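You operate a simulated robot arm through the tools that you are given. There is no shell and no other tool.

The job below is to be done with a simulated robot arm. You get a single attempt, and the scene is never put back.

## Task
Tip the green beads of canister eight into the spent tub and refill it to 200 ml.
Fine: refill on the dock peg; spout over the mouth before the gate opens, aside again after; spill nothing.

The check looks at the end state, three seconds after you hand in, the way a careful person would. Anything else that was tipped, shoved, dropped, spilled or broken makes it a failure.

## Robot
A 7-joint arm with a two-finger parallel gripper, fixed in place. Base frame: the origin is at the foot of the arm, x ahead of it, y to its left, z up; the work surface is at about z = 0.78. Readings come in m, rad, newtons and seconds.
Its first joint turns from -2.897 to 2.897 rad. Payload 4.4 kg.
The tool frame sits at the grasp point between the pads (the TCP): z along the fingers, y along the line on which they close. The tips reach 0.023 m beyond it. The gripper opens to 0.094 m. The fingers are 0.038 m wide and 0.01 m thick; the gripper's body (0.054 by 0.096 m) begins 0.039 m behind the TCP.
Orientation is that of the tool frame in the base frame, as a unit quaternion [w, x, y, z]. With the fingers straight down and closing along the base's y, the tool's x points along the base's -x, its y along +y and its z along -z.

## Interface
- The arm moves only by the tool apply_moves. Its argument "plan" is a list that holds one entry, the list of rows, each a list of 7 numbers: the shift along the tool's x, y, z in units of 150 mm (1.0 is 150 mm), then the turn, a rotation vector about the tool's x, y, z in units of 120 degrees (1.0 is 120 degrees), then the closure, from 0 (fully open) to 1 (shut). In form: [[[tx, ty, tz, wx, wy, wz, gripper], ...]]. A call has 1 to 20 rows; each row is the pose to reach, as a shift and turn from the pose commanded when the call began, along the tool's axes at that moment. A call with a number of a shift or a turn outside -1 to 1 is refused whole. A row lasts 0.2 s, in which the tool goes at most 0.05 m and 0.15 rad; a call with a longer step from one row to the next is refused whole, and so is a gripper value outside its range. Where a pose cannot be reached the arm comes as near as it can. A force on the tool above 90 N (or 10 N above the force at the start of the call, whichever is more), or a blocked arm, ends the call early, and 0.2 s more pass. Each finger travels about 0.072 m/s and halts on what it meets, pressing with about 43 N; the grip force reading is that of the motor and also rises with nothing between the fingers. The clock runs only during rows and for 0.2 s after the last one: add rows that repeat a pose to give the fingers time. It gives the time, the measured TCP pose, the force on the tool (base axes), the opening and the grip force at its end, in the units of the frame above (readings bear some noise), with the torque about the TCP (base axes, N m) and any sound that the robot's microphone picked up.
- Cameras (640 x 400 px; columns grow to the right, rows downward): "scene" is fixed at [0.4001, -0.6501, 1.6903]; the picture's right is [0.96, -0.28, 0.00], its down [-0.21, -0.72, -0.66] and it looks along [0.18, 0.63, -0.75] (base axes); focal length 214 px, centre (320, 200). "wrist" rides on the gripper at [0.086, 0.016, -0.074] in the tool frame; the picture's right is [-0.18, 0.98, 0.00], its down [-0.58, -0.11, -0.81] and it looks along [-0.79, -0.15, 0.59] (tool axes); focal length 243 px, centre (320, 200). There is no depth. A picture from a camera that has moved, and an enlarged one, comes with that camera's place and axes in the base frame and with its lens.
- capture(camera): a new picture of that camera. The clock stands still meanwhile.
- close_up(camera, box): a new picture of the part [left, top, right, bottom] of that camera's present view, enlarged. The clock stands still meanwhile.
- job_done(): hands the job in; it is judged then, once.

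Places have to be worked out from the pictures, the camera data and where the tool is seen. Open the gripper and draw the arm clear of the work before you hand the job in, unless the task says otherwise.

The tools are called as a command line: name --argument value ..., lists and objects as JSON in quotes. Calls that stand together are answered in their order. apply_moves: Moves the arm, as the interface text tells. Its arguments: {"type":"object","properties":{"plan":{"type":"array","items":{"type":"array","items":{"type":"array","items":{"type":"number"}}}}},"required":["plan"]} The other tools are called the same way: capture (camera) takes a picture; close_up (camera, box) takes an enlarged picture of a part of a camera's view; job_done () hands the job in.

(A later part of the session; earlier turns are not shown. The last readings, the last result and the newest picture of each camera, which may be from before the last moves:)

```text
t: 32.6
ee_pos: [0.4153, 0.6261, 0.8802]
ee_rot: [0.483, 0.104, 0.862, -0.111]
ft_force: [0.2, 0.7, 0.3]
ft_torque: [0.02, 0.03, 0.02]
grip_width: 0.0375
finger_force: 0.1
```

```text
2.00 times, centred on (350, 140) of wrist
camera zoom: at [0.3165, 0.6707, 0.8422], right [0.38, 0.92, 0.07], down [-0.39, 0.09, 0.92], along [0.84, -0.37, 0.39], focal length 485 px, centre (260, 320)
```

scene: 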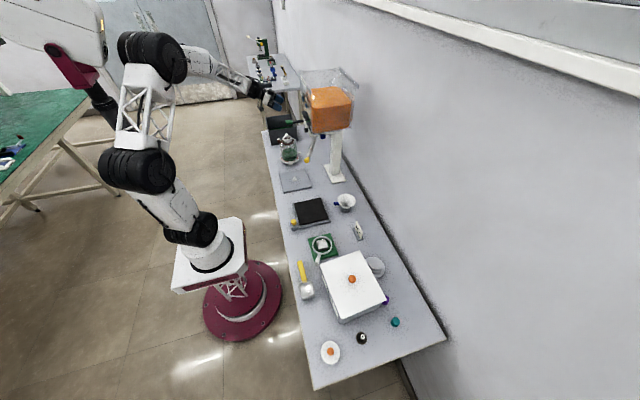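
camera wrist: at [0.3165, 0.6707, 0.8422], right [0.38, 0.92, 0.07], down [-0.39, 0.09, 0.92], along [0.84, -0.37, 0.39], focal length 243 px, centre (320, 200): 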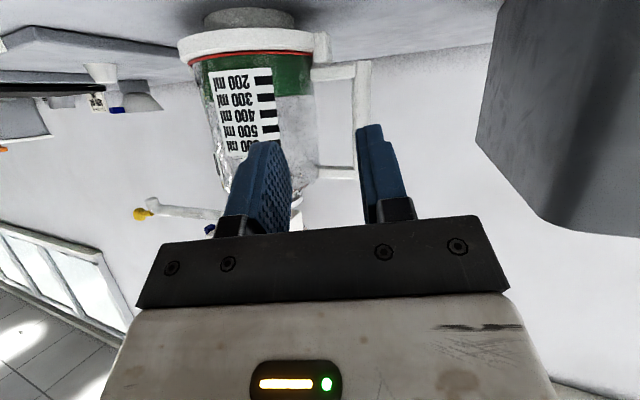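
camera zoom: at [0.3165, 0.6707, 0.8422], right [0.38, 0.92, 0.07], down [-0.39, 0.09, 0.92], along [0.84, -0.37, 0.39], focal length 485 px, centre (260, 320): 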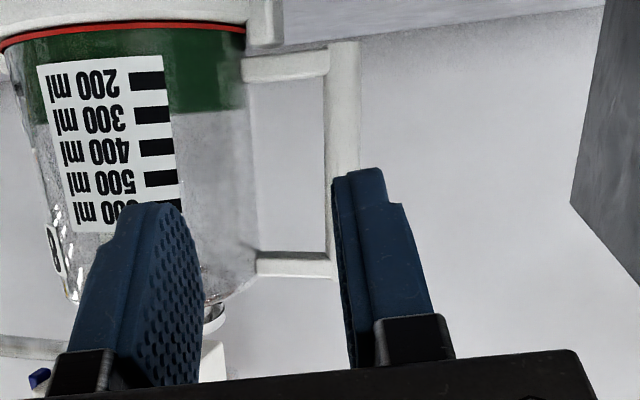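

The bar of the handle is about 14 mm thick at (0.533, 0.62), free gap z 0.829–0.904; the present bead level reads roughly 300 ml. I advance part-way with orientation correction (yaw −12°, level), gripper opening ~44 mm.

apply_moves --plan '[[[-0.02, 0.038, 0.06, -0.014, -0.0015, 0.004, 0.53], [-0.04, 0.075, 0.12, -0.028, -0.003, 0.0085, 0.53], [-0.06, 0.112, 0.18, -0.043, -0.0046, 0.0127, 0.53], [-0.081, 0.15, 0.241, -0.057, -0.0061, 0.017, 0.53], [-0.081, 0.15, 0.241, -0.057, -0.0061, 0.017, 0.53]]]'

capture --camera "wrist"

close_up --camera "wrist" --box '[200, 20, 440, 240]'

```text
t: 33.8
ee_pos: [0.4574, 0.6352, 0.8717]
ee_rot: [0.496, 0.09, 0.862, -0.053]
ft_force: [-0.2, 0.5, -0.4]
ft_torque: [-0.01, -0.02, -0.01]
grip_width: 0.0444
finger_force: 0.1
```

```text
taken
camera wrist: at [0.3569, 0.6752, 0.8328], right [0.29, 0.94, 0.16], down [-0.42, -0.02, 0.91], along [0.86, -0.33, 0.39], focal length 243 px, centre (320, 200)
```

wrist: 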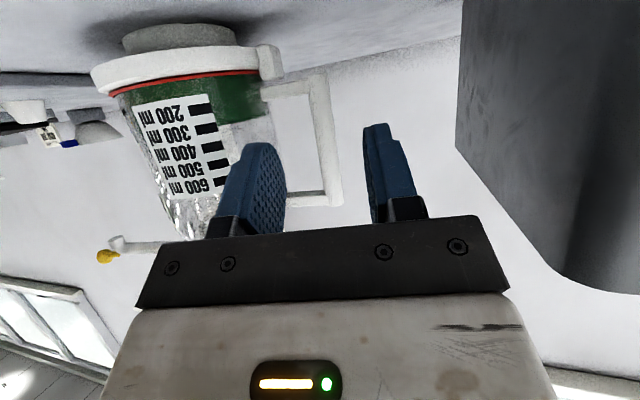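

```text
1.82 times, centred on (320, 130) of wrist
camera zoom: at [0.3569, 0.6752, 0.8328], right [0.29, 0.94, 0.16], down [-0.42, -0.02, 0.91], along [0.86, -0.33, 0.39], focal length 441 px, centre (320, 327)
```

zoom: 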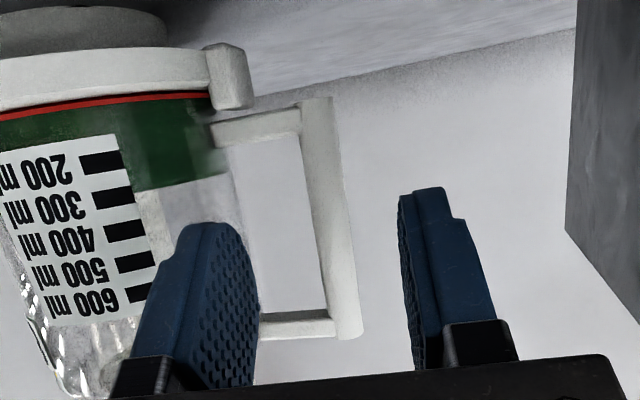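

The bar lies straight ahead along the finger gap (0.531, 0.62). I advance 68 mm horizontally so that the bar sits between the pads, then check before closing.

apply_moves --plan '[[[-0.057, 0, 0.098, 0, 0, 0, 0.53], [-0.114, 0, 0.196, 0, 0, 0, 0.53], [-0.171, 0, 0.294, 0, 0, 0, 0.53], [-0.228, 0, 0.392, 0, 0, 0, 0.53], [-0.228, 0, 0.392, 0, 0, 0, 0.53]]]'

capture --camera "wrist"

close_up --camera "scene" --box '[265, 115, 325, 165]'

```text
t: 35.0
ee_pos: [0.5249, 0.6221, 0.8708]
ee_rot: [0.497, 0.089, 0.862, -0.052]
ft_force: [0.4, 0.1, -0.5]
ft_torque: [0.0, -0.03, 0.02]
grip_width: 0.0441
finger_force: 0.0
```

```text
taken
camera wrist: at [0.4232, 0.661, 0.833], right [0.29, 0.94, 0.16], down [-0.42, -0.02, 0.91], along [0.86, -0.33, 0.39], focal length 243 px, centre (320, 200)
```

wrist: 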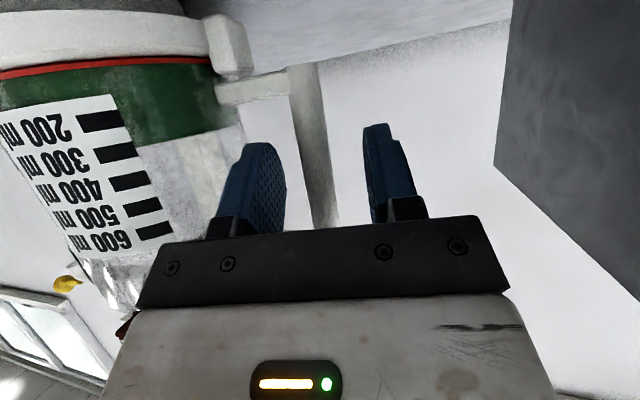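

```text
8.00 times, centred on (295, 140) of scene
camera zoom: at [0.4001, -0.6501, 1.6903], right [0.96, -0.28, 0.0], down [-0.21, -0.72, -0.66], along [0.18, 0.63, -0.75], focal length 1716 px, centre (520, 680)
```

zoom: 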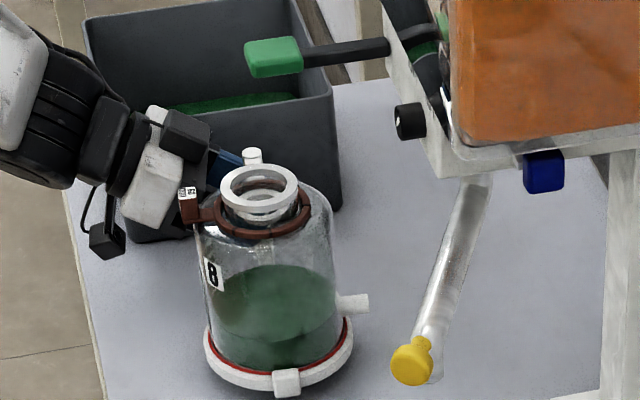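

The bar is between the pads, slightly nearer the inner finger. I shift 3 mm toward it and close.

apply_moves --plan '[[[0, -0.02, 0, 0, 0, 0, 0.53], [0, -0.02, 0, 0, 0, 0, 0.7], [0, -0.02, 0, 0, 0, 0, 0.85], [0, -0.02, 0, 0, 0, 0, 1.0], [0, -0.02, 0, 0, 0, 0, 1.0], [0, -0.02, 0, 0, 0, 0, 1.0]]]'

capture --camera "wrist"

```text
t: 36.4
ee_pos: [0.5243, 0.6193, 0.8715]
ee_rot: [0.497, 0.089, 0.862, -0.053]
ft_force: [1.0, 1.8, 2.8]
ft_torque: [0.09, -0.09, 0.03]
grip_width: 0.0153
finger_force: 43.1
```

```text
taken
camera wrist: at [0.4226, 0.6582, 0.8333], right [0.29, 0.94, 0.16], down [-0.42, -0.02, 0.91], along [0.86, -0.33, 0.39], focal length 243 px, centre (320, 200)
```

wrist: 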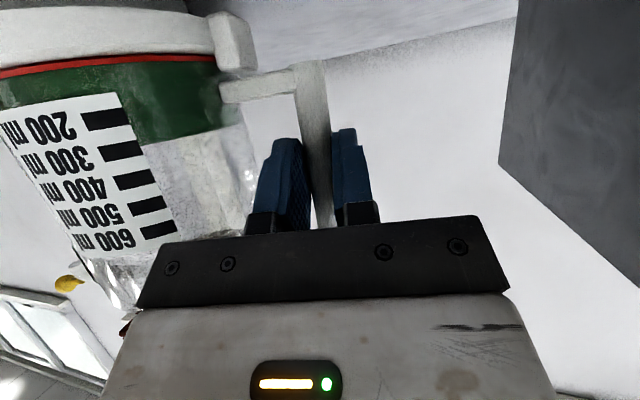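

Gripped firmly (15 mm, 43 N). I lift 2 cm as a test and check for sagging.

apply_moves --plan '[[[-0.0288, 0, -0.0168, 0, 0, 0, 1], [-0.0577, 0, -0.0335, 0, 0, 0, 1], [-0.0865, 0, -0.0502, 0, 0, 0, 1], [-0.1153, 0, -0.067, 0, 0, 0, 1], [-0.1153, 0, -0.067, 0, 0, 0, 1]]]'

capture --camera "wrist"

close_up --camera "scene" --box '[265, 115, 325, 165]'

```text
t: 37.6
ee_pos: [0.5238, 0.6199, 0.8912]
ee_rot: [0.497, 0.09, 0.861, -0.053]
ft_force: [-0.5, 0.3, -4.6]
ft_torque: [0.44, 0.01, -0.02]
grip_width: 0.0154
finger_force: 43.3
```

```text
taken
camera wrist: at [0.4221, 0.6584, 0.8529], right [0.29, 0.94, 0.16], down [-0.42, -0.02, 0.91], along [0.86, -0.33, 0.39], focal length 243 px, centre (320, 200)
```

wrist: 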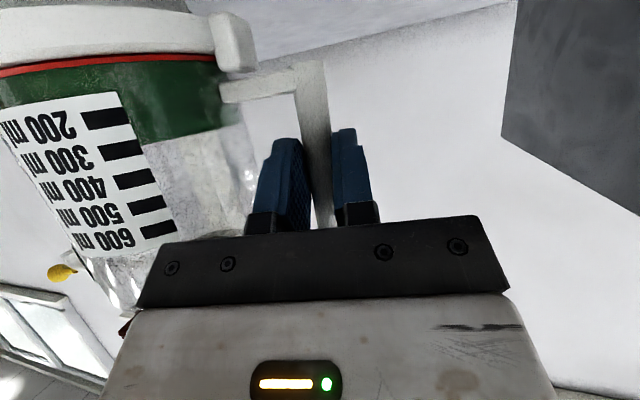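

```text
8.00 times, centred on (295, 140) of scene
camera zoom: at [0.4001, -0.6501, 1.6903], right [0.96, -0.28, 0.0], down [-0.21, -0.72, -0.66], along [0.18, 0.63, -0.75], focal length 1716 px, centre (520, 680)
```

zoom: 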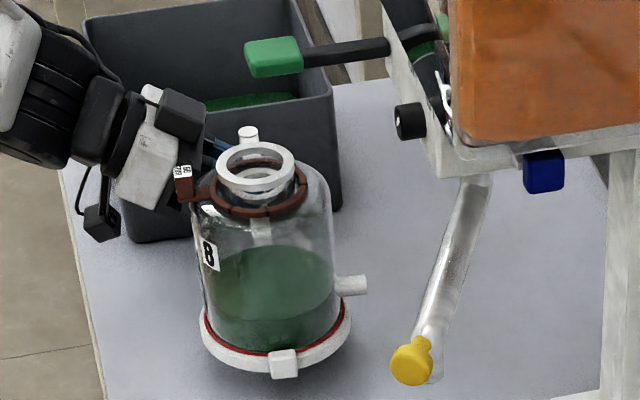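

No sag; the load is about 4.6 N with ~300 ml. I raise further, then move diagonally up toward the tub, slowly.

apply_moves --plan '[[[-0.0865, 0, -0.05, 0, 0, 0, 1], [-0.173, 0, -0.1, 0, 0, 0, 1], [-0.26, 0, -0.15, 0, 0, 0, 1], [-0.346, 0, -0.201, 0, 0, 0, 1]]]'

apply_moves --plan '[[[-0.0575, 0.092, -0.056, 0, 0, 0, 1], [-0.115, 0.184, -0.112, 0, 0, 0, 1], [-0.1725, 0.276, -0.168, 0, 0, 0, 1], [-0.23, 0.369, -0.224, 0, 0, 0, 1], [-0.2875, 0.461, -0.28, 0, 0, 0, 1], [-0.345, 0.553, -0.336, 0, 0, 0, 1], [-0.345, 0.553, -0.336, 0, 0, 0, 1]]]'

capture --camera "scene"

close_up --camera "scene" --box '[250, 80, 340, 155]'

```text
t: 38.6
ee_pos: [0.5234, 0.6195, 0.9511]
ee_rot: [0.497, 0.09, 0.862, -0.053]
ft_force: [0.1, -0.1, -4.1]
ft_torque: [0.47, 0.04, 0.02]
grip_width: 0.0154
finger_force: 42.6
```

```text
t: 40.2
ee_pos: [0.5234, 0.7055, 1.0214]
ee_rot: [0.496, 0.091, 0.862, -0.053]
ft_force: [-0.5, 0.2, -4.4]
ft_torque: [0.42, 0.04, 0.03]
grip_width: 0.0155
finger_force: 43.0
```

```text
taken
```

scene: 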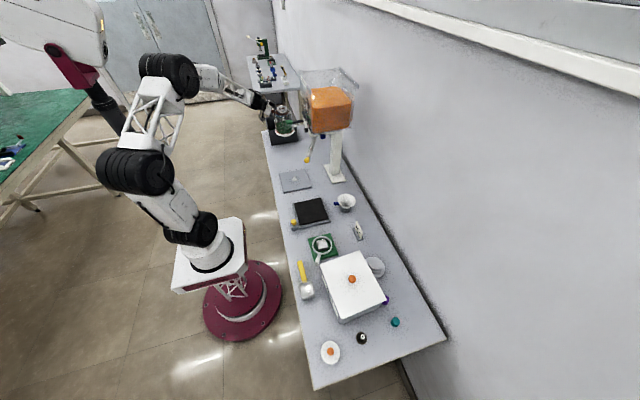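

```text
5.33 times, centred on (295, 118) of scene
camera zoom: at [0.4001, -0.6501, 1.6903], right [0.96, -0.28, 0.0], down [-0.21, -0.72, -0.66], along [0.18, 0.63, -0.75], focal length 1144 px, centre (453, 640)
```

zoom: 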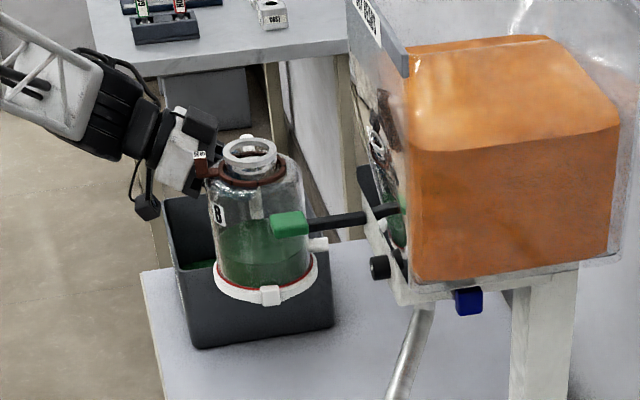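

Everything tracks well. I tilt slowly to 55° while shifting 15 mm toward the tub.

apply_moves --plan '[[[0.01, 0.01, 0.003, 0.023, 0, -0.0396, 1], [0.019, 0.02, 0.006, 0.046, 0, -0.0793, 1], [0.029, 0.029, 0.01, 0.069, 0, -0.1189, 1], [0.039, 0.039, 0.013, 0.092, 0, -0.1586, 1], [0.048, 0.049, 0.016, 0.115, 0, -0.1982, 1], [0.058, 0.059, 0.019, 0.138, 0, -0.2379, 1], [0.068, 0.069, 0.022, 0.161, 0, -0.2775, 1], [0.078, 0.078, 0.026, 0.184, 0, -0.3172, 1], [0.087, 0.088, 0.029, 0.207, 0, -0.3568, 1], [0.097, 0.098, 0.032, 0.23, 0, -0.3965, 1]]]'

close_up --camera "scene" --box '[250, 80, 340, 155]'

capture --camera "wrist"

```text
t: 42.4
ee_pos: [0.5238, 0.7205, 1.0067]
ee_rot: [0.398, -0.15, 0.788, -0.446]
ft_force: [-0.2, 0.8, -4.6]
ft_torque: [0.33, 0.07, -0.01]
grip_width: 0.0154
finger_force: 43.0
```

```text
5.33 times, centred on (295, 118) of scene
camera zoom: at [0.4001, -0.6501, 1.6903], right [0.96, -0.28, 0.0], down [-0.21, -0.72, -0.66], along [0.18, 0.63, -0.75], focal length 1144 px, centre (453, 640)
```

zoom: 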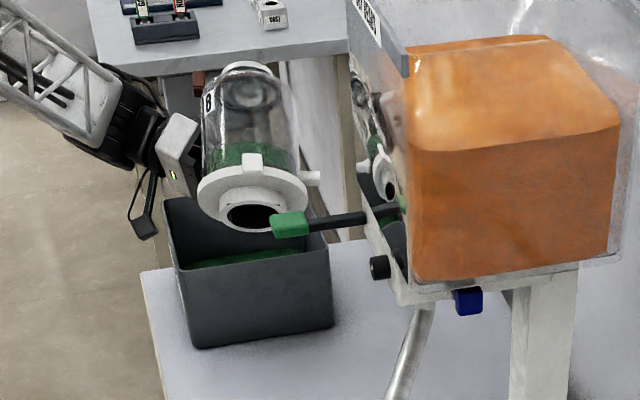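

```text
taken
camera wrist: at [0.4146, 0.7224, 0.9704], right [0.23, 0.66, -0.72], down [-0.26, 0.75, 0.61], along [0.94, 0.04, 0.34], focal length 243 px, centre (320, 200)
```

wrist: 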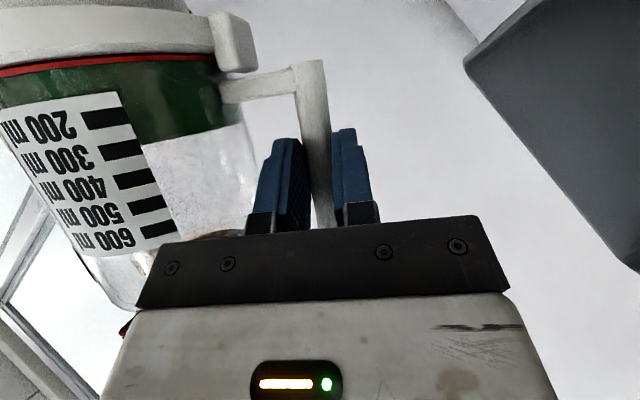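

The bead mass moves rigidly with the canister until it starts to pour. Mouth is now just above the tub's near wall; I continue slowly to 75° while moving 15 mm further over the tub, then look.

apply_moves --plan '[[[-0.03, 0.028, -0.029, 0.0146, 0, -0.0252, 1], [-0.059, 0.056, -0.058, 0.0293, 0, -0.0505, 1], [-0.059, 0.056, -0.058, 0.0439, 0, -0.0757, 1], [-0.059, 0.056, -0.058, 0.0585, 0, -0.1009, 1], [-0.059, 0.056, -0.058, 0.0711, 0, -0.1226, 1], [-0.059, 0.056, -0.058, 0.0836, 0, -0.1442, 1]]]'

close_up --camera "scene" --box '[250, 80, 340, 155]'

```text
t: 43.8
ee_pos: [0.524, 0.7352, 1.0071]
ee_rot: [0.338, -0.231, 0.714, -0.567]
ft_force: [-0.2, 0.2, -4.4]
ft_torque: [0.17, 0.08, -0.03]
grip_width: 0.0156
finger_force: 42.7
```

```text
5.33 times, centred on (295, 118) of scene
camera zoom: at [0.4001, -0.6501, 1.6903], right [0.96, -0.28, 0.0], down [-0.21, -0.72, -0.66], along [0.18, 0.63, -0.75], focal length 1144 px, centre (453, 640)
```

zoom: 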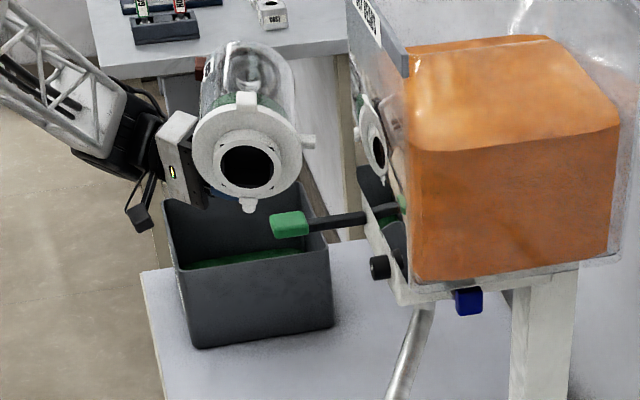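

Still holding everything at 75°. I continue to 110°, keeping the mouth over the tub centre.

apply_moves --plan '[[[0.02, -0.007, 0.019, 0.0209, 0, -0.036, 1], [0.041, -0.015, 0.037, 0.0418, 0, -0.0721, 1], [0.061, -0.022, 0.056, 0.0627, 0, -0.1081, 1], [0.081, -0.029, 0.075, 0.0836, 0, -0.1442, 1], [0.101, -0.036, 0.094, 0.1045, 0, -0.1802, 1], [0.122, -0.044, 0.112, 0.1254, 0, -0.2162, 1], [0.142, -0.051, 0.131, 0.1463, 0, -0.2523, 1], [0.142, -0.051, 0.131, 0.1463, 0, -0.2523, 1]]]'

close_up --camera "scene" --box '[250, 80, 340, 155]'

capture --camera "wrist"

```text
t: 45.6
ee_pos: [0.5236, 0.7049, 1.0064]
ee_rot: [-0.211, 0.355, -0.536, 0.737]
ft_force: [0.1, 0.7, -3.1]
ft_torque: [-0.11, 0.1, -0.02]
grip_width: 0.0153
finger_force: 42.7
```

```text
5.33 times, centred on (295, 118) of scene
camera zoom: at [0.4001, -0.6501, 1.6903], right [0.96, -0.28, 0.0], down [-0.21, -0.72, -0.66], along [0.18, 0.63, -0.75], focal length 1144 px, centre (453, 640)
```

zoom: 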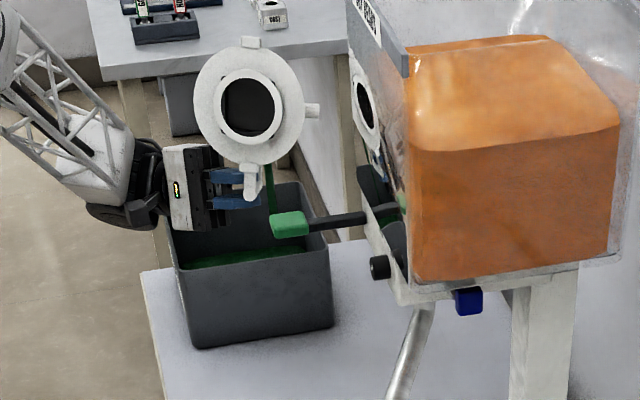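

```text
taken
camera wrist: at [0.4104, 0.6884, 1.003], right [0.05, -0.2, -0.98], down [-0.21, 0.95, -0.21], along [0.98, 0.22, 0.01], focal length 243 px, centre (320, 200)
```

wrist: 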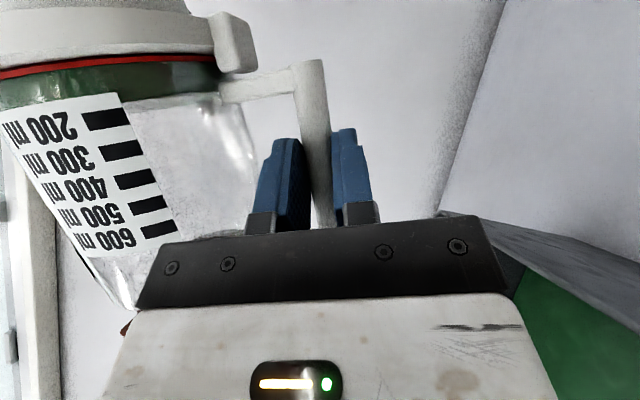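

It is pouring (a green stream falls inside the tub, load down to 3.1 N). I hold here for about 2 s and check.

apply_moves --plan '[[[0, 0, 0, 0, 0, 0, 1], [0, 0, 0, 0, 0, 0, 1], [0, 0, 0, 0, 0, 0, 1], [0, 0, 0, 0, 0, 0, 1], [0, 0, 0, 0, 0, 0, 1], [0, 0, 0, 0, 0, 0, 1]]]'

close_up --camera "scene" --box '[270, 100, 320, 150]'

capture --camera "wrist"

```text
t: 47.0
ee_pos: [0.5233, 0.7052, 1.0061]
ee_rot: [-0.21, 0.354, -0.536, 0.736]
ft_force: [-0.7, 0.9, -3.9]
ft_torque: [-0.08, 0.09, 0.0]
grip_width: 0.0155
finger_force: 43.1
```

```text
8.00 times, centred on (295, 125) of scene
camera zoom: at [0.4001, -0.6501, 1.6903], right [0.96, -0.28, 0.0], down [-0.21, -0.72, -0.66], along [0.18, 0.63, -0.75], focal length 1716 px, centre (520, 800)
```

zoom: 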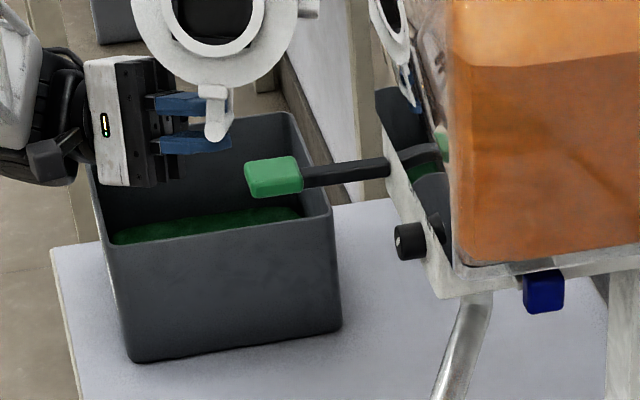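

```text
taken
camera wrist: at [0.4105, 0.6884, 1.0029], right [0.05, -0.2, -0.98], down [-0.21, 0.95, -0.21], along [0.98, 0.22, 0.01], focal length 243 px, centre (320, 200)
```

wrist: 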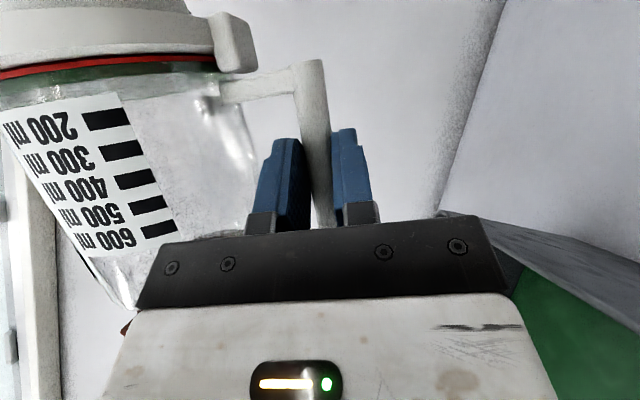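

The remaining beads need more tilt. I go on to 150°, raising 3 cm for clearance and keeping the mouth over the middle of the tub.

apply_moves --plan '[[[0.016, -0.019, 0.012, 0.0209, 0, -0.036, 1], [0.032, -0.039, 0.025, 0.0418, 0, -0.0721, 1], [0.048, -0.058, 0.037, 0.0627, 0, -0.1081, 1], [0.064, -0.078, 0.05, 0.0836, 0, -0.1442, 1], [0.08, -0.097, 0.062, 0.1045, 0, -0.1802, 1], [0.096, -0.116, 0.074, 0.1254, 0, -0.2162, 1], [0.112, -0.136, 0.087, 0.1463, 0, -0.2523, 1], [0.128, -0.155, 0.099, 0.1672, 0, -0.2883, 1], [0.128, -0.155, 0.099, 0.1672, 0, -0.2883, 1], [0.128, -0.155, 0.099, 0.1672, 0, -0.2883, 1], [0.128, -0.155, 0.099, 0.1672, 0, -0.2883, 1]]]'

close_up --camera "scene" --box '[260, 80, 330, 150]'

capture --camera "wrist"

```text
t: 49.4
ee_pos: [0.5238, 0.6898, 1.0363]
ee_rot: [-0.041, 0.456, -0.272, 0.846]
ft_force: [0.1, 0.0, -2.9]
ft_torque: [-0.18, 0.11, 0.03]
grip_width: 0.0154
finger_force: 43.1
```

```text
5.71 times, centred on (295, 115) of scene
camera zoom: at [0.4001, -0.6501, 1.6903], right [0.96, -0.28, 0.0], down [-0.21, -0.72, -0.66], along [0.18, 0.63, -0.75], focal length 1226 px, centre (463, 686)
```

zoom: 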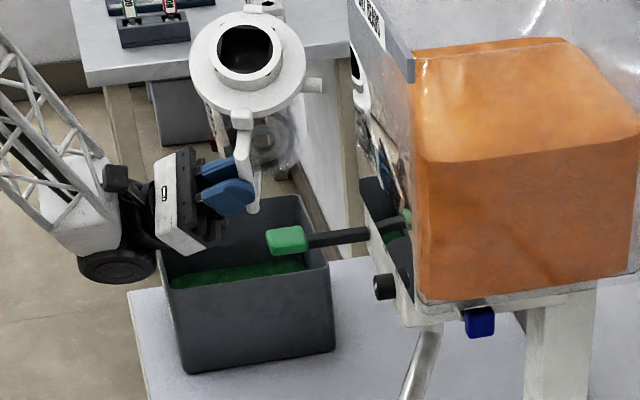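

```text
taken
camera wrist: at [0.4123, 0.6811, 1.0597], right [-0.07, -0.78, -0.63], down [-0.28, 0.62, -0.73], along [0.96, 0.13, -0.26], focal length 243 px, centre (320, 200)
```

wrist: 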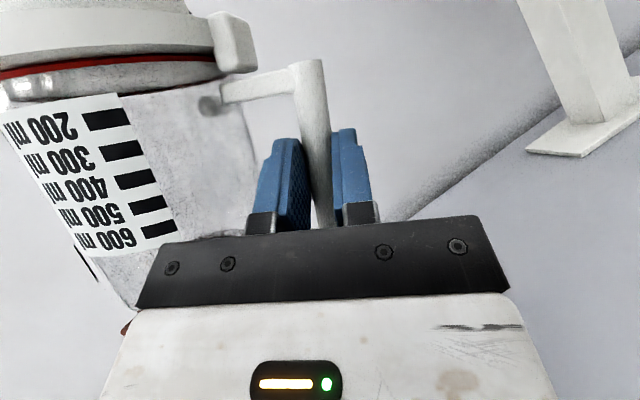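

It appears empty (2.9 N). I enlarge to check for leftovers before righting it.

close_up --camera "wrist" --box '[0, 30, 260, 200]'

close_up --camera "scene" --box '[272, 78, 300, 105]'

close_up --camera "scene" --box '[255, 100, 335, 175]'

```text
2.35 times, centred on (130, 115) of wrist
camera zoom: at [0.4123, 0.6811, 1.0597], right [-0.07, -0.78, -0.63], down [-0.28, 0.62, -0.73], along [0.96, 0.13, -0.26], focal length 571 px, centre (767, 400)
```

zoom: 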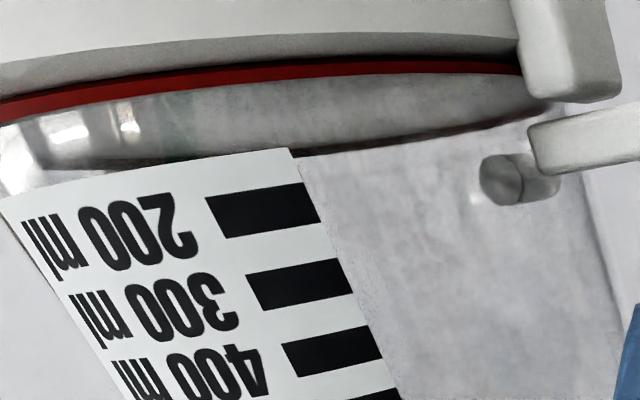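

```text
14.81 times, centred on (286, 92) of scene
camera zoom: at [0.4001, -0.6501, 1.6903], right [0.96, -0.28, 0.0], down [-0.21, -0.72, -0.66], along [0.18, 0.63, -0.75], focal length 3177 px, centre (824, 1807)
```

zoom: 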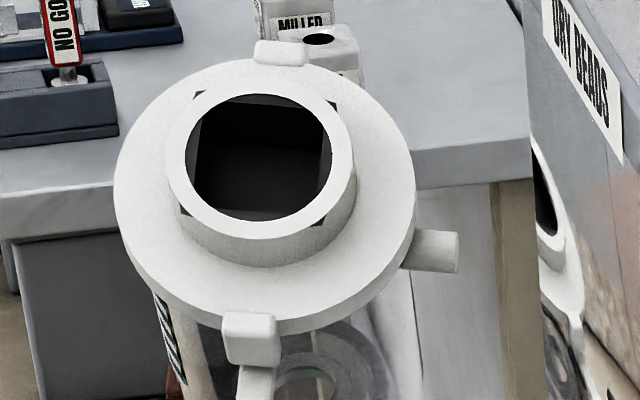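

```text
5.33 times, centred on (295, 138) of scene
camera zoom: at [0.4001, -0.6501, 1.6903], right [0.96, -0.28, 0.0], down [-0.21, -0.72, -0.66], along [0.18, 0.63, -0.75], focal length 1144 px, centre (453, 533)
```

zoom: 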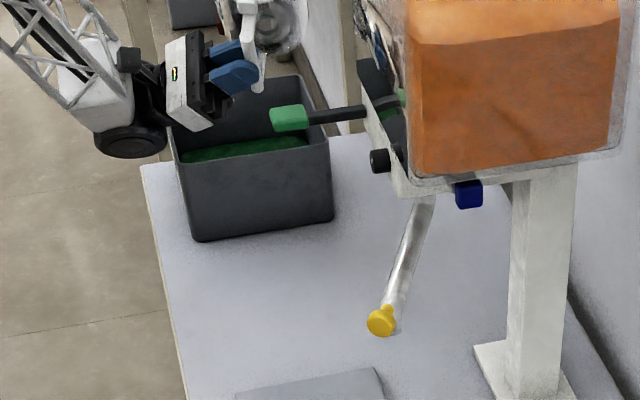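

Canister is empty and the tub contents look contained. I rotate it back upright slowly, staying in place.

apply_moves --plan '[[[0, 0, 0, -0.0251, 0, 0.0433, 1], [0, 0, 0, -0.0502, 0, 0.0865, 1], [0, 0, 0, -0.0753, 0, 0.1298, 1], [0, 0, 0, -0.1004, 0, 0.173, 1], [0, 0, 0, -0.1255, 0, 0.2163, 1], [0, 0, 0, -0.1506, 0, 0.2595, 1], [0, 0, 0, -0.1757, 0, 0.3028, 1], [0, 0, 0, -0.2008, 0, 0.346, 1], [0, 0, 0, -0.2259, 0, 0.3893, 1], [0, 0, 0, -0.251, 0, 0.4325, 1], [0, 0, 0, -0.2761, 0, 0.4758, 1], [0, 0, 0, -0.3012, 0, 0.519, 1], [0, 0, 0, -0.3263, 0, 0.5623, 1], [0, 0, 0, -0.3514, 0, 0.6055, 1], [0, 0, 0, -0.3765, 0, 0.6488, 1], [0, 0, 0, -0.4016, 0, 0.692, 1], [0, 0, 0, -0.4267, 0, 0.7353, 1], [0, 0, 0, -0.4518, 0, 0.7785, 1], [0, 0, 0, -0.4769, 0, 0.8218, 1], [0, 0, 0, -0.502, 0, 0.865, 1]]]'

```text
t: 53.6
ee_pos: [0.5239, 0.6907, 1.0364]
ee_rot: [0.456, -0.041, 0.846, -0.274]
ft_force: [-1.0, -0.2, -1.8]
ft_torque: [0.2, 0.03, 0.0]
grip_width: 0.015
finger_force: 42.7
```

Tracking is good; the last 30° now.

apply_moves --plan '[[[0, 0, 0, -0.0251, 0, 0.0433, 1], [0, 0, 0, -0.0502, 0, 0.0865, 1], [0, 0, 0, -0.0753, 0, 0.1298, 1], [0, 0, 0, -0.1004, 0, 0.173, 1], [0, 0, 0, -0.1255, 0, 0.2163, 1], [0, 0, 0, -0.1255, 0, 0.2163, 1]]]'

capture --camera "wrist"

close_up --camera "scene" --box '[255, 80, 345, 180]'

```text
t: 55.0
ee_pos: [0.5232, 0.6898, 1.0372]
ee_rot: [0.497, 0.09, 0.862, -0.053]
ft_force: [0.6, 0.6, -3.1]
ft_torque: [0.23, -0.01, 0.02]
grip_width: 0.0153
finger_force: 43.2
```

```text
taken
camera wrist: at [0.4224, 0.7288, 0.9982], right [0.29, 0.94, 0.16], down [-0.42, -0.02, 0.91], along [0.86, -0.33, 0.39], focal length 243 px, centre (320, 200)
```

wrist: 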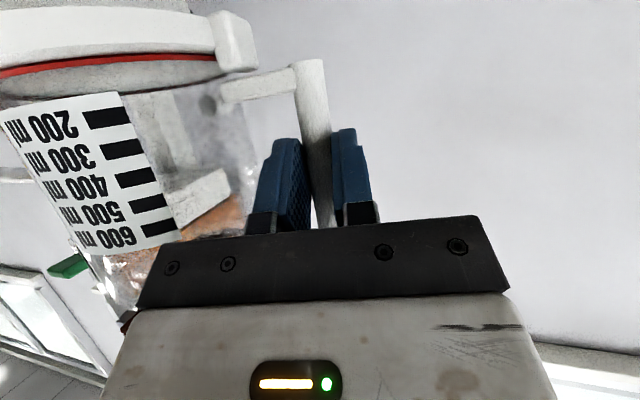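

```text
4.00 times, centred on (300, 130) of scene
camera zoom: at [0.4001, -0.6501, 1.6903], right [0.96, -0.28, 0.0], down [-0.21, -0.72, -0.66], along [0.18, 0.63, -0.75], focal length 858 px, centre (400, 480)
```

zoom: 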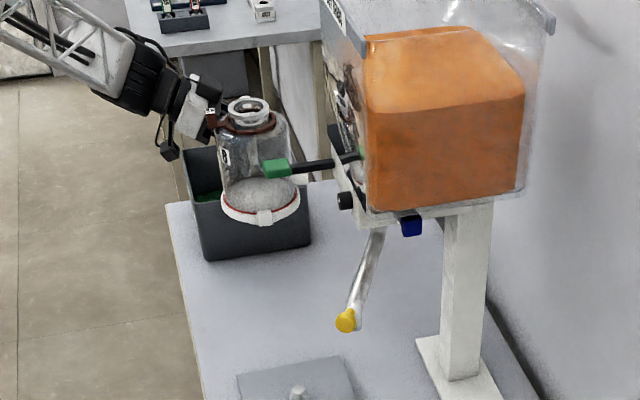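

Upright again and the handle hasn't slipped in the grip. I carry the empty canister down and away from the tub first, toward the dock.

apply_moves --plan '[[[0.067, -0.085, 0.051, 0, 0, 0, 1], [0.133, -0.171, 0.101, 0, 0, 0, 1], [0.2, -0.256, 0.152, 0, 0, 0, 1], [0.266, -0.341, 0.203, 0, 0, 0, 1], [0.333, -0.426, 0.254, 0, 0, 0, 1], [0.4, -0.512, 0.304, 0, 0, 0, 1], [0.466, -0.597, 0.355, 0, 0, 0, 1], [0.466, -0.597, 0.355, 0, 0, 0, 1]]]'

```text
t: 56.8
ee_pos: [0.516, 0.5995, 0.9493]
ee_rot: [0.497, 0.091, 0.862, -0.053]
ft_force: [0.2, -0.4, -2.6]
ft_torque: [0.24, 0.01, 0.0]
grip_width: 0.0152
finger_force: 43.3
```

On track. I continue in −y toward the dock, staying below the lever and spout.

apply_moves --plan '[[[-0.004, -0.107, 0.016, 0, 0, 0, 1], [-0.009, -0.215, 0.032, 0, 0, 0, 1], [-0.013, -0.322, 0.048, 0, 0, 0, 1], [-0.017, -0.43, 0.064, 0, 0, 0, 1], [-0.021, -0.537, 0.08, 0, 0, 0, 1], [-0.026, -0.644, 0.096, 0, 0, 0, 1], [-0.03, -0.752, 0.112, 0, 0, 0, 1], [-0.034, -0.859, 0.128, 0, 0, 0, 1], [-0.034, -0.859, 0.128, 0, 0, 0, 1]]]'

close_up --camera "scene" --box '[255, 100, 345, 200]'

capture --camera "wrist"

```text
t: 58.8
ee_pos: [0.5088, 0.4704, 0.9445]
ee_rot: [0.496, 0.091, 0.862, -0.054]
ft_force: [-1.2, 0.5, -2.6]
ft_torque: [0.27, 0.04, -0.02]
grip_width: 0.0152
finger_force: 43.1
```

```text
4.00 times, centred on (300, 150) of scene
camera zoom: at [0.4001, -0.6501, 1.6903], right [0.96, -0.28, 0.0], down [-0.21, -0.72, -0.66], along [0.18, 0.63, -0.75], focal length 858 px, centre (400, 400)
```

zoom: 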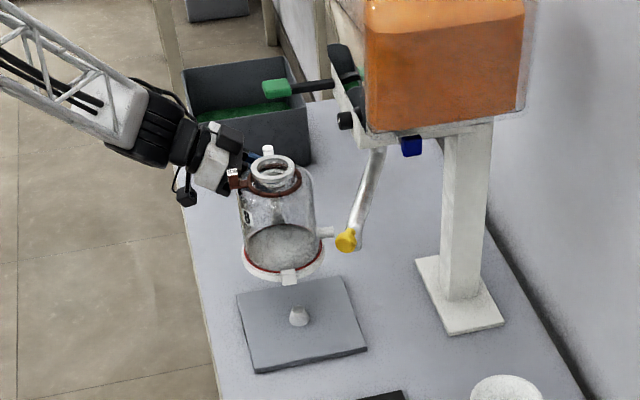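

```text
taken
camera wrist: at [0.4065, 0.5089, 0.9058], right [0.29, 0.94, 0.16], down [-0.42, -0.02, 0.91], along [0.86, -0.33, 0.39], focal length 243 px, centre (320, 200)
```

wrist: 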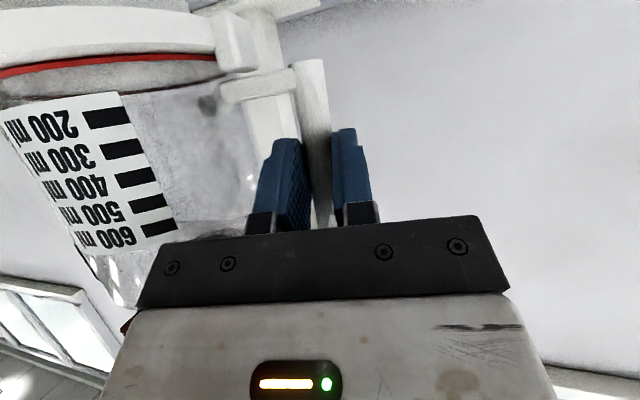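

I take precise zooms of the canister (mouth, base) and the peg with the fixed camera to align them.

close_up --camera "scene" --box '[280, 130, 320, 175]'

close_up --camera "scene" --box '[275, 165, 320, 195]'

```text
8.89 times, centred on (300, 152) of scene
camera zoom: at [0.4001, -0.6501, 1.6903], right [0.96, -0.28, 0.0], down [-0.21, -0.72, -0.66], along [0.18, 0.63, -0.75], focal length 1906 px, centre (498, 622)
```

zoom: 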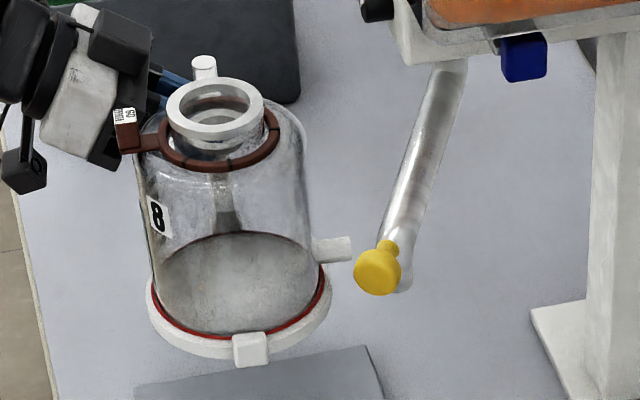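

```text
13.33 times, centred on (298, 180) of scene
camera zoom: at [0.4001, -0.6501, 1.6903], right [0.96, -0.28, 0.0], down [-0.21, -0.72, -0.66], along [0.18, 0.63, -0.75], focal length 2860 px, centre (620, 467)
```

zoom: 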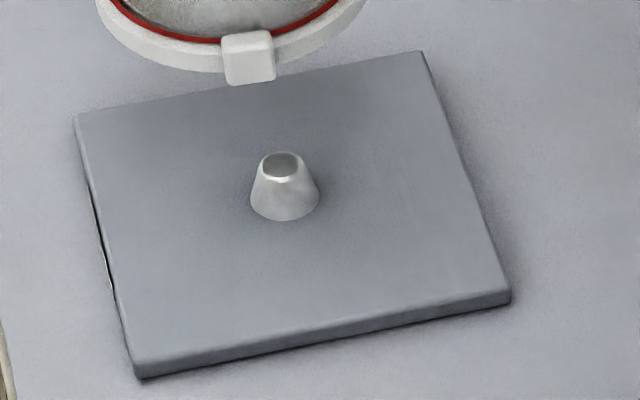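

Calibrating both cameras against each other, the peg is at about (0.518, 0.307) with its top near z 0.819, and the canister axis sits at TCP + (0.006, −0.097). I move horizontally over the peg with ~3 cm clearance.

apply_moves --plan '[[[-0.011, -0.086, 0.019, 0, 0, 0, 1], [-0.022, -0.172, 0.038, 0, 0, 0, 1], [-0.033, -0.257, 0.058, 0, 0, 0, 1], [-0.044, -0.343, 0.077, 0, 0, 0, 1], [-0.055, -0.429, 0.096, 0, 0, 0, 1], [-0.055, -0.429, 0.096, 0, 0, 0, 1]]]'

close_up --camera "scene" --box '[275, 140, 325, 200]'

capture --camera "wrist"

```text
t: 60.2
ee_pos: [0.5118, 0.4028, 0.9437]
ee_rot: [0.497, 0.089, 0.862, -0.053]
ft_force: [-0.2, 0.5, -2.5]
ft_torque: [0.26, 0.03, 0.0]
grip_width: 0.0154
finger_force: 43.1
```

```text
6.67 times, centred on (300, 170) of scene
camera zoom: at [0.4001, -0.6501, 1.6903], right [0.96, -0.28, 0.0], down [-0.21, -0.72, -0.66], along [0.18, 0.63, -0.75], focal length 1430 px, centre (453, 400)
```

zoom: 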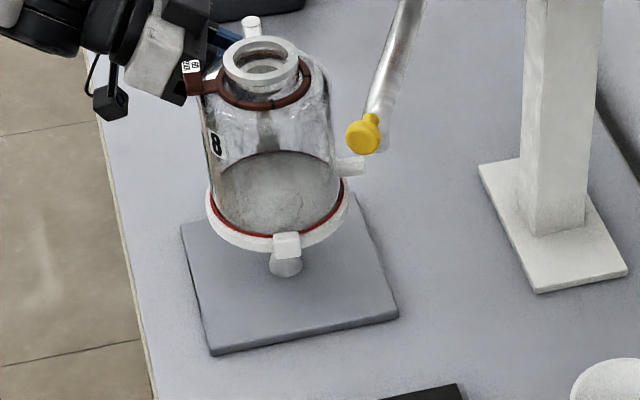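

```text
taken
camera wrist: at [0.4097, 0.4421, 0.9058], right [0.29, 0.94, 0.16], down [-0.42, -0.02, 0.91], along [0.86, -0.33, 0.39], focal length 243 px, centre (320, 200)
```

wrist: 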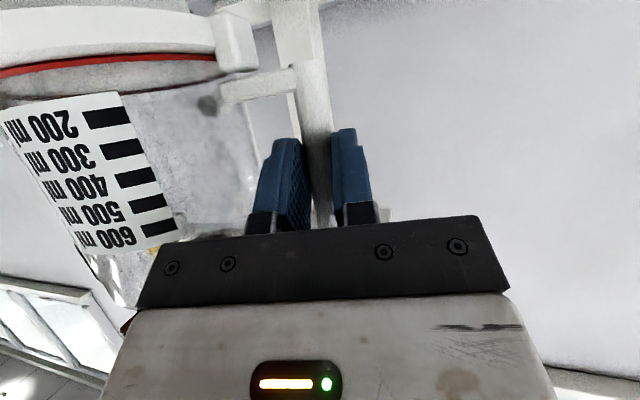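

Peg and socket look roughly aligned. I lower 2.5 cm (bottom just above the peg top) and zoom for the fine alignment.

apply_moves --plan '[[[0.048, 0, 0.028, 0, 0, 0, 1], [0.096, 0, 0.056, 0, 0, 0, 1], [0.144, 0, 0.084, 0, 0, 0, 1], [0.144, 0, 0.084, 0, 0, 0, 1]]]'

close_up --camera "scene" --box '[280, 160, 320, 195]'

close_up --camera "wrist" --box '[0, 0, 200, 120]'

```text
t: 61.2
ee_pos: [0.5114, 0.4036, 0.9199]
ee_rot: [0.496, 0.09, 0.862, -0.053]
ft_force: [0.5, 1.5, -3.0]
ft_torque: [0.24, 0.04, -0.01]
grip_width: 0.0154
finger_force: 43.6
```

```text
11.43 times, centred on (300, 178) of scene
camera zoom: at [0.4001, -0.6501, 1.6903], right [0.96, -0.28, 0.0], down [-0.21, -0.72, -0.66], along [0.18, 0.63, -0.75], focal length 2451 px, centre (549, 457)
```

zoom: 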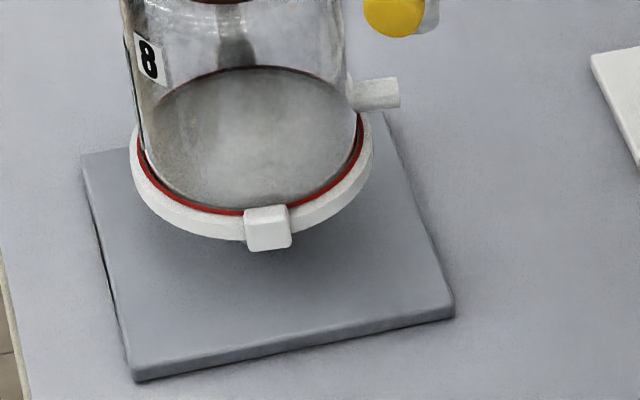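

```text
3.20 times, centred on (100, 60) of wrist
camera zoom: at [0.4096, 0.4428, 0.8809], right [0.29, 0.94, 0.16], down [-0.42, -0.02, 0.91], along [0.86, -0.33, 0.39], focal length 776 px, centre (1024, 648)
```

zoom: 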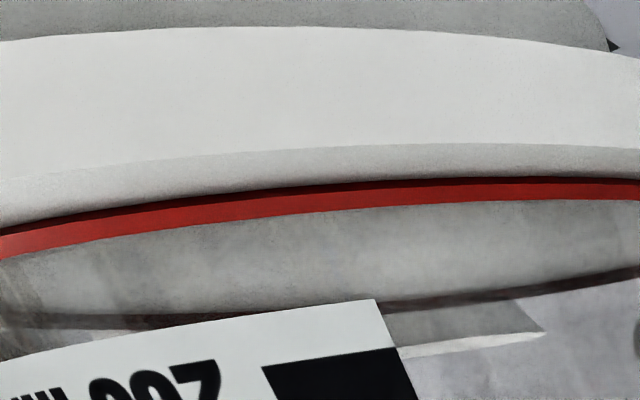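

Ring and plate centre agree within a few mm (socket is much wider than the peg). I lower 3.3 cm and read the force.

apply_moves --plan '[[[0.038, 0, 0.022, 0, 0, 0, 1], [0.076, 0, 0.044, 0, 0, 0, 1], [0.114, 0, 0.066, 0, 0, 0, 1], [0.152, 0, 0.088, 0, 0, 0, 1], [0.19, 0, 0.11, 0, 0, 0, 1], [0.19, 0, 0.11, 0, 0, 0, 1]]]'

close_up --camera "scene" --box '[280, 160, 320, 195]'

capture --camera "wrist"

```text
t: 62.6
ee_pos: [0.5103, 0.4022, 0.887]
ee_rot: [0.497, 0.089, 0.862, -0.053]
ft_force: [0.3, 0.4, -2.7]
ft_torque: [0.28, 0.02, 0.03]
grip_width: 0.0152
finger_force: 43.4
```

```text
11.43 times, centred on (300, 178) of scene
camera zoom: at [0.4001, -0.6501, 1.6903], right [0.96, -0.28, 0.0], down [-0.21, -0.72, -0.66], along [0.18, 0.63, -0.75], focal length 2451 px, centre (549, 457)
```

zoom: 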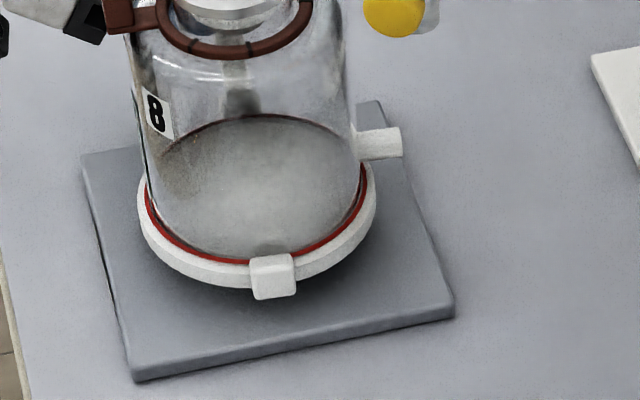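

```text
taken
camera wrist: at [0.4094, 0.4422, 0.848], right [0.29, 0.94, 0.16], down [-0.42, -0.02, 0.91], along [0.86, -0.33, 0.39], focal length 243 px, centre (320, 200)
```

wrist: 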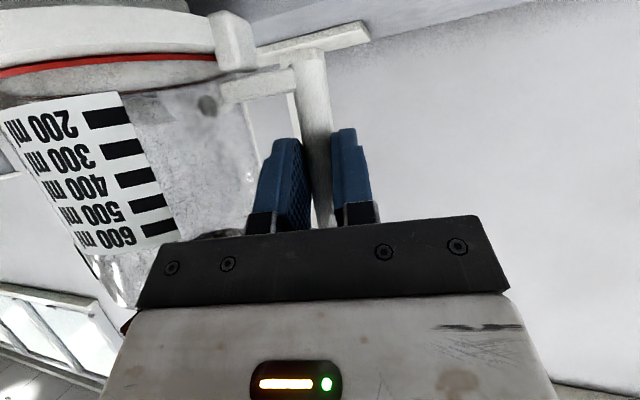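

No contact yet. I lower in 2 mm steps watching for the load to transfer.

apply_moves --plan '[[[0.0115, 0, 0.0067, 0, 0, 0, 1], [0.023, 0, 0.0134, 0, 0, 0, 1], [0.0288, 0, 0.0167, 0, 0, 0, 1]]]'

apply_moves --plan '[[[0.0115, 0, 0.0067, 0, 0, 0, 1], [0.0115, 0, 0.0067, 0, 0, 0, 1]]]'

```text
t: 63.4
ee_pos: [0.5111, 0.4041, 0.8822]
ee_rot: [0.496, 0.09, 0.862, -0.051]
ft_force: [0.4, 3.8, 21.2]
ft_torque: [-0.99, -0.09, -0.01]
grip_width: 0.015
finger_force: 43.2
```

```text
t: 64.0
ee_pos: [0.5109, 0.4051, 0.8807]
ee_rot: [0.497, 0.09, 0.861, -0.052]
ft_force: [4.3, 13.6, 39.7]
ft_torque: [-1.34, -0.35, 0.21]
grip_width: 0.016
finger_force: 42.9
```

Contact came at z≈0.883, and the second step pressed 40 N — too much. I back off 2.5 mm at once.

apply_moves --plan '[[[-0.0144, 0, -0.0084, 0, 0, 0, 1], [-0.0144, 0, -0.0084, 0, 0, 0, 1]]]'

close_up --camera "scene" --box '[280, 145, 320, 195]'

capture --camera "wrist"

```text
t: 64.6
ee_pos: [0.5111, 0.4037, 0.8794]
ee_rot: [0.496, 0.089, 0.862, -0.053]
ft_force: [-0.2, 4.5, 17.3]
ft_torque: [-0.66, -0.23, 0.0]
grip_width: 0.0149
finger_force: 43.1
```

```text
8.00 times, centred on (300, 170) of scene
camera zoom: at [0.4001, -0.6501, 1.6903], right [0.96, -0.28, 0.0], down [-0.21, -0.72, -0.66], along [0.18, 0.63, -0.75], focal length 1716 px, centre (480, 440)
```

zoom: 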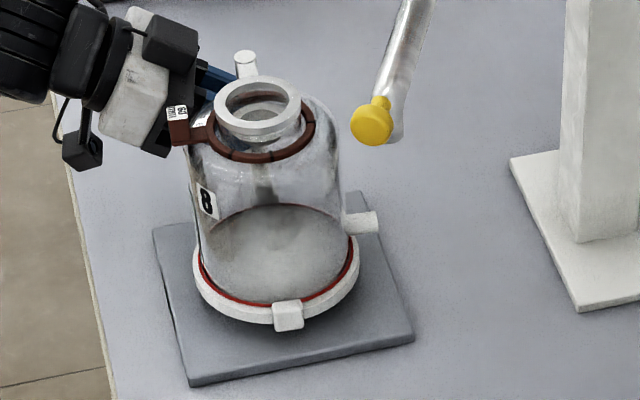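

```text
taken
camera wrist: at [0.4088, 0.4419, 0.8422], right [0.3, 0.94, 0.16], down [-0.42, -0.02, 0.91], along [0.86, -0.33, 0.39], focal length 243 px, centre (320, 200)
```

wrist: 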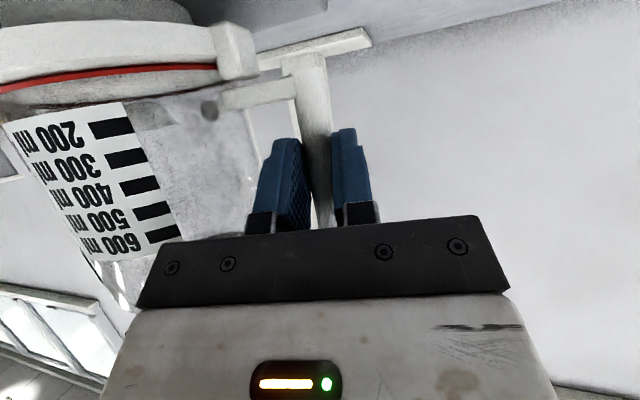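

The socket is down around the peg at plate level (contact height matches the plate thickness). I relieve the remaining press by 2 mm and check again.

apply_moves --plan '[[[-0.0115, 0, -0.0067, 0, 0, 0, 1], [-0.0115, 0, -0.0067, 0, 0, 0, 1]]]'

```text
t: 65.2
ee_pos: [0.5107, 0.4023, 0.8827]
ee_rot: [0.496, 0.091, 0.862, -0.054]
ft_force: [-0.5, 0.0, -2.6]
ft_torque: [0.23, 0.02, 0.01]
grip_width: 0.0153
finger_force: 43.2
```

Now it hangs fully again, just above the plate. I lower by 1 mm to settle it lightly.

apply_moves --plan '[[[0.0058, 0, 0.0034, 0, 0, 0, 1], [0.0058, 0, 0.0034, 0, 0, 0, 1]]]'

```text
t: 65.8
ee_pos: [0.5104, 0.4032, 0.8837]
ee_rot: [0.497, 0.089, 0.862, -0.052]
ft_force: [-0.6, -0.4, -2.9]
ft_torque: [0.28, 0.02, -0.01]
grip_width: 0.0152
finger_force: 43.0
```

Still hanging; another 1 mm.

apply_moves --plan '[[[0.0058, 0, 0.0034, 0, 0, 0, 1], [0.0058, 0, 0.0034, 0, 0, 0, 1]]]'

```text
t: 66.4
ee_pos: [0.51, 0.4036, 0.8821]
ee_rot: [0.496, 0.09, 0.862, -0.053]
ft_force: [-0.3, -0.4, -2.7]
ft_torque: [0.25, 0.02, 0.03]
grip_width: 0.0153
finger_force: 43.0
```

Still no contact; another 1 mm.

apply_moves --plan '[[[0.0058, 0, 0.0034, 0, 0, 0, 1], [0.0058, 0, 0.0034, 0, 0, 0, 1]]]'

```text
t: 67.0
ee_pos: [0.5108, 0.4038, 0.8821]
ee_rot: [0.497, 0.089, 0.862, -0.052]
ft_force: [1.5, 1.8, 1.7]
ft_torque: [0.03, 0.08, 0.02]
grip_width: 0.0153
finger_force: 43.1
```

Light contact (load shared with the plate). I open the gripper to 44 mm to release the handle.

apply_moves --plan '[[[0, 0, 0, 0, 0, 0, 0.8], [0, 0, 0, 0, 0, 0, 0.65], [0, 0, 0, 0, 0, 0, 0.53], [0, 0, 0, 0, 0, 0, 0.53], [0, 0, 0, 0, 0, 0, 0.53]]]'

close_up --camera "scene" --box '[280, 145, 320, 195]'

capture --camera "wrist"

```text
t: 68.2
ee_pos: [0.5098, 0.4037, 0.8808]
ee_rot: [0.497, 0.09, 0.861, -0.053]
ft_force: [-0.1, 0.0, -0.3]
ft_torque: [-0.02, 0.02, -0.03]
grip_width: 0.0442
finger_force: 0.0
```

```text
8.00 times, centred on (300, 170) of scene
camera zoom: at [0.4001, -0.6501, 1.6903], right [0.96, -0.28, 0.0], down [-0.21, -0.72, -0.66], along [0.18, 0.63, -0.75], focal length 1716 px, centre (480, 440)
```

zoom: 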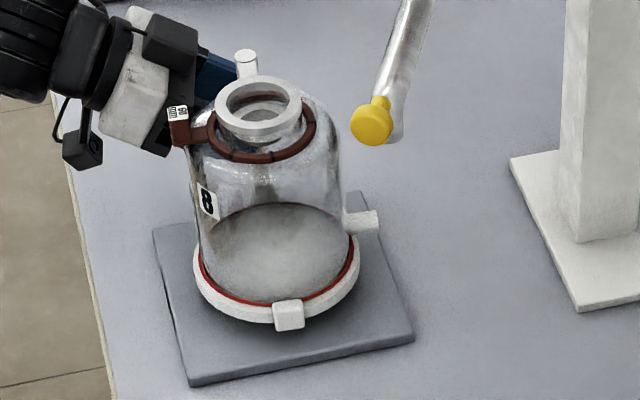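

```text
taken
camera wrist: at [0.4091, 0.4426, 0.8424], right [0.29, 0.94, 0.16], down [-0.42, -0.02, 0.91], along [0.86, -0.33, 0.39], focal length 243 px, centre (320, 200)
```

wrist: 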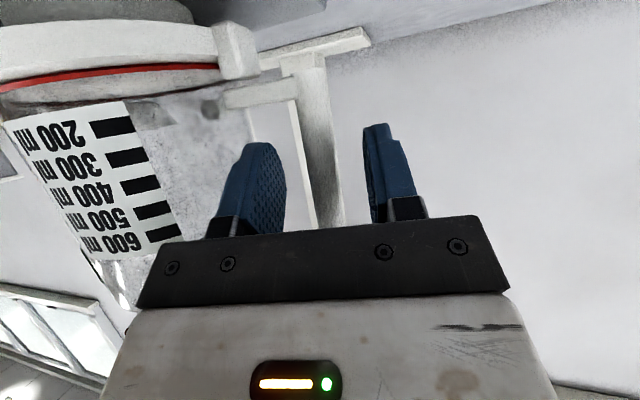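

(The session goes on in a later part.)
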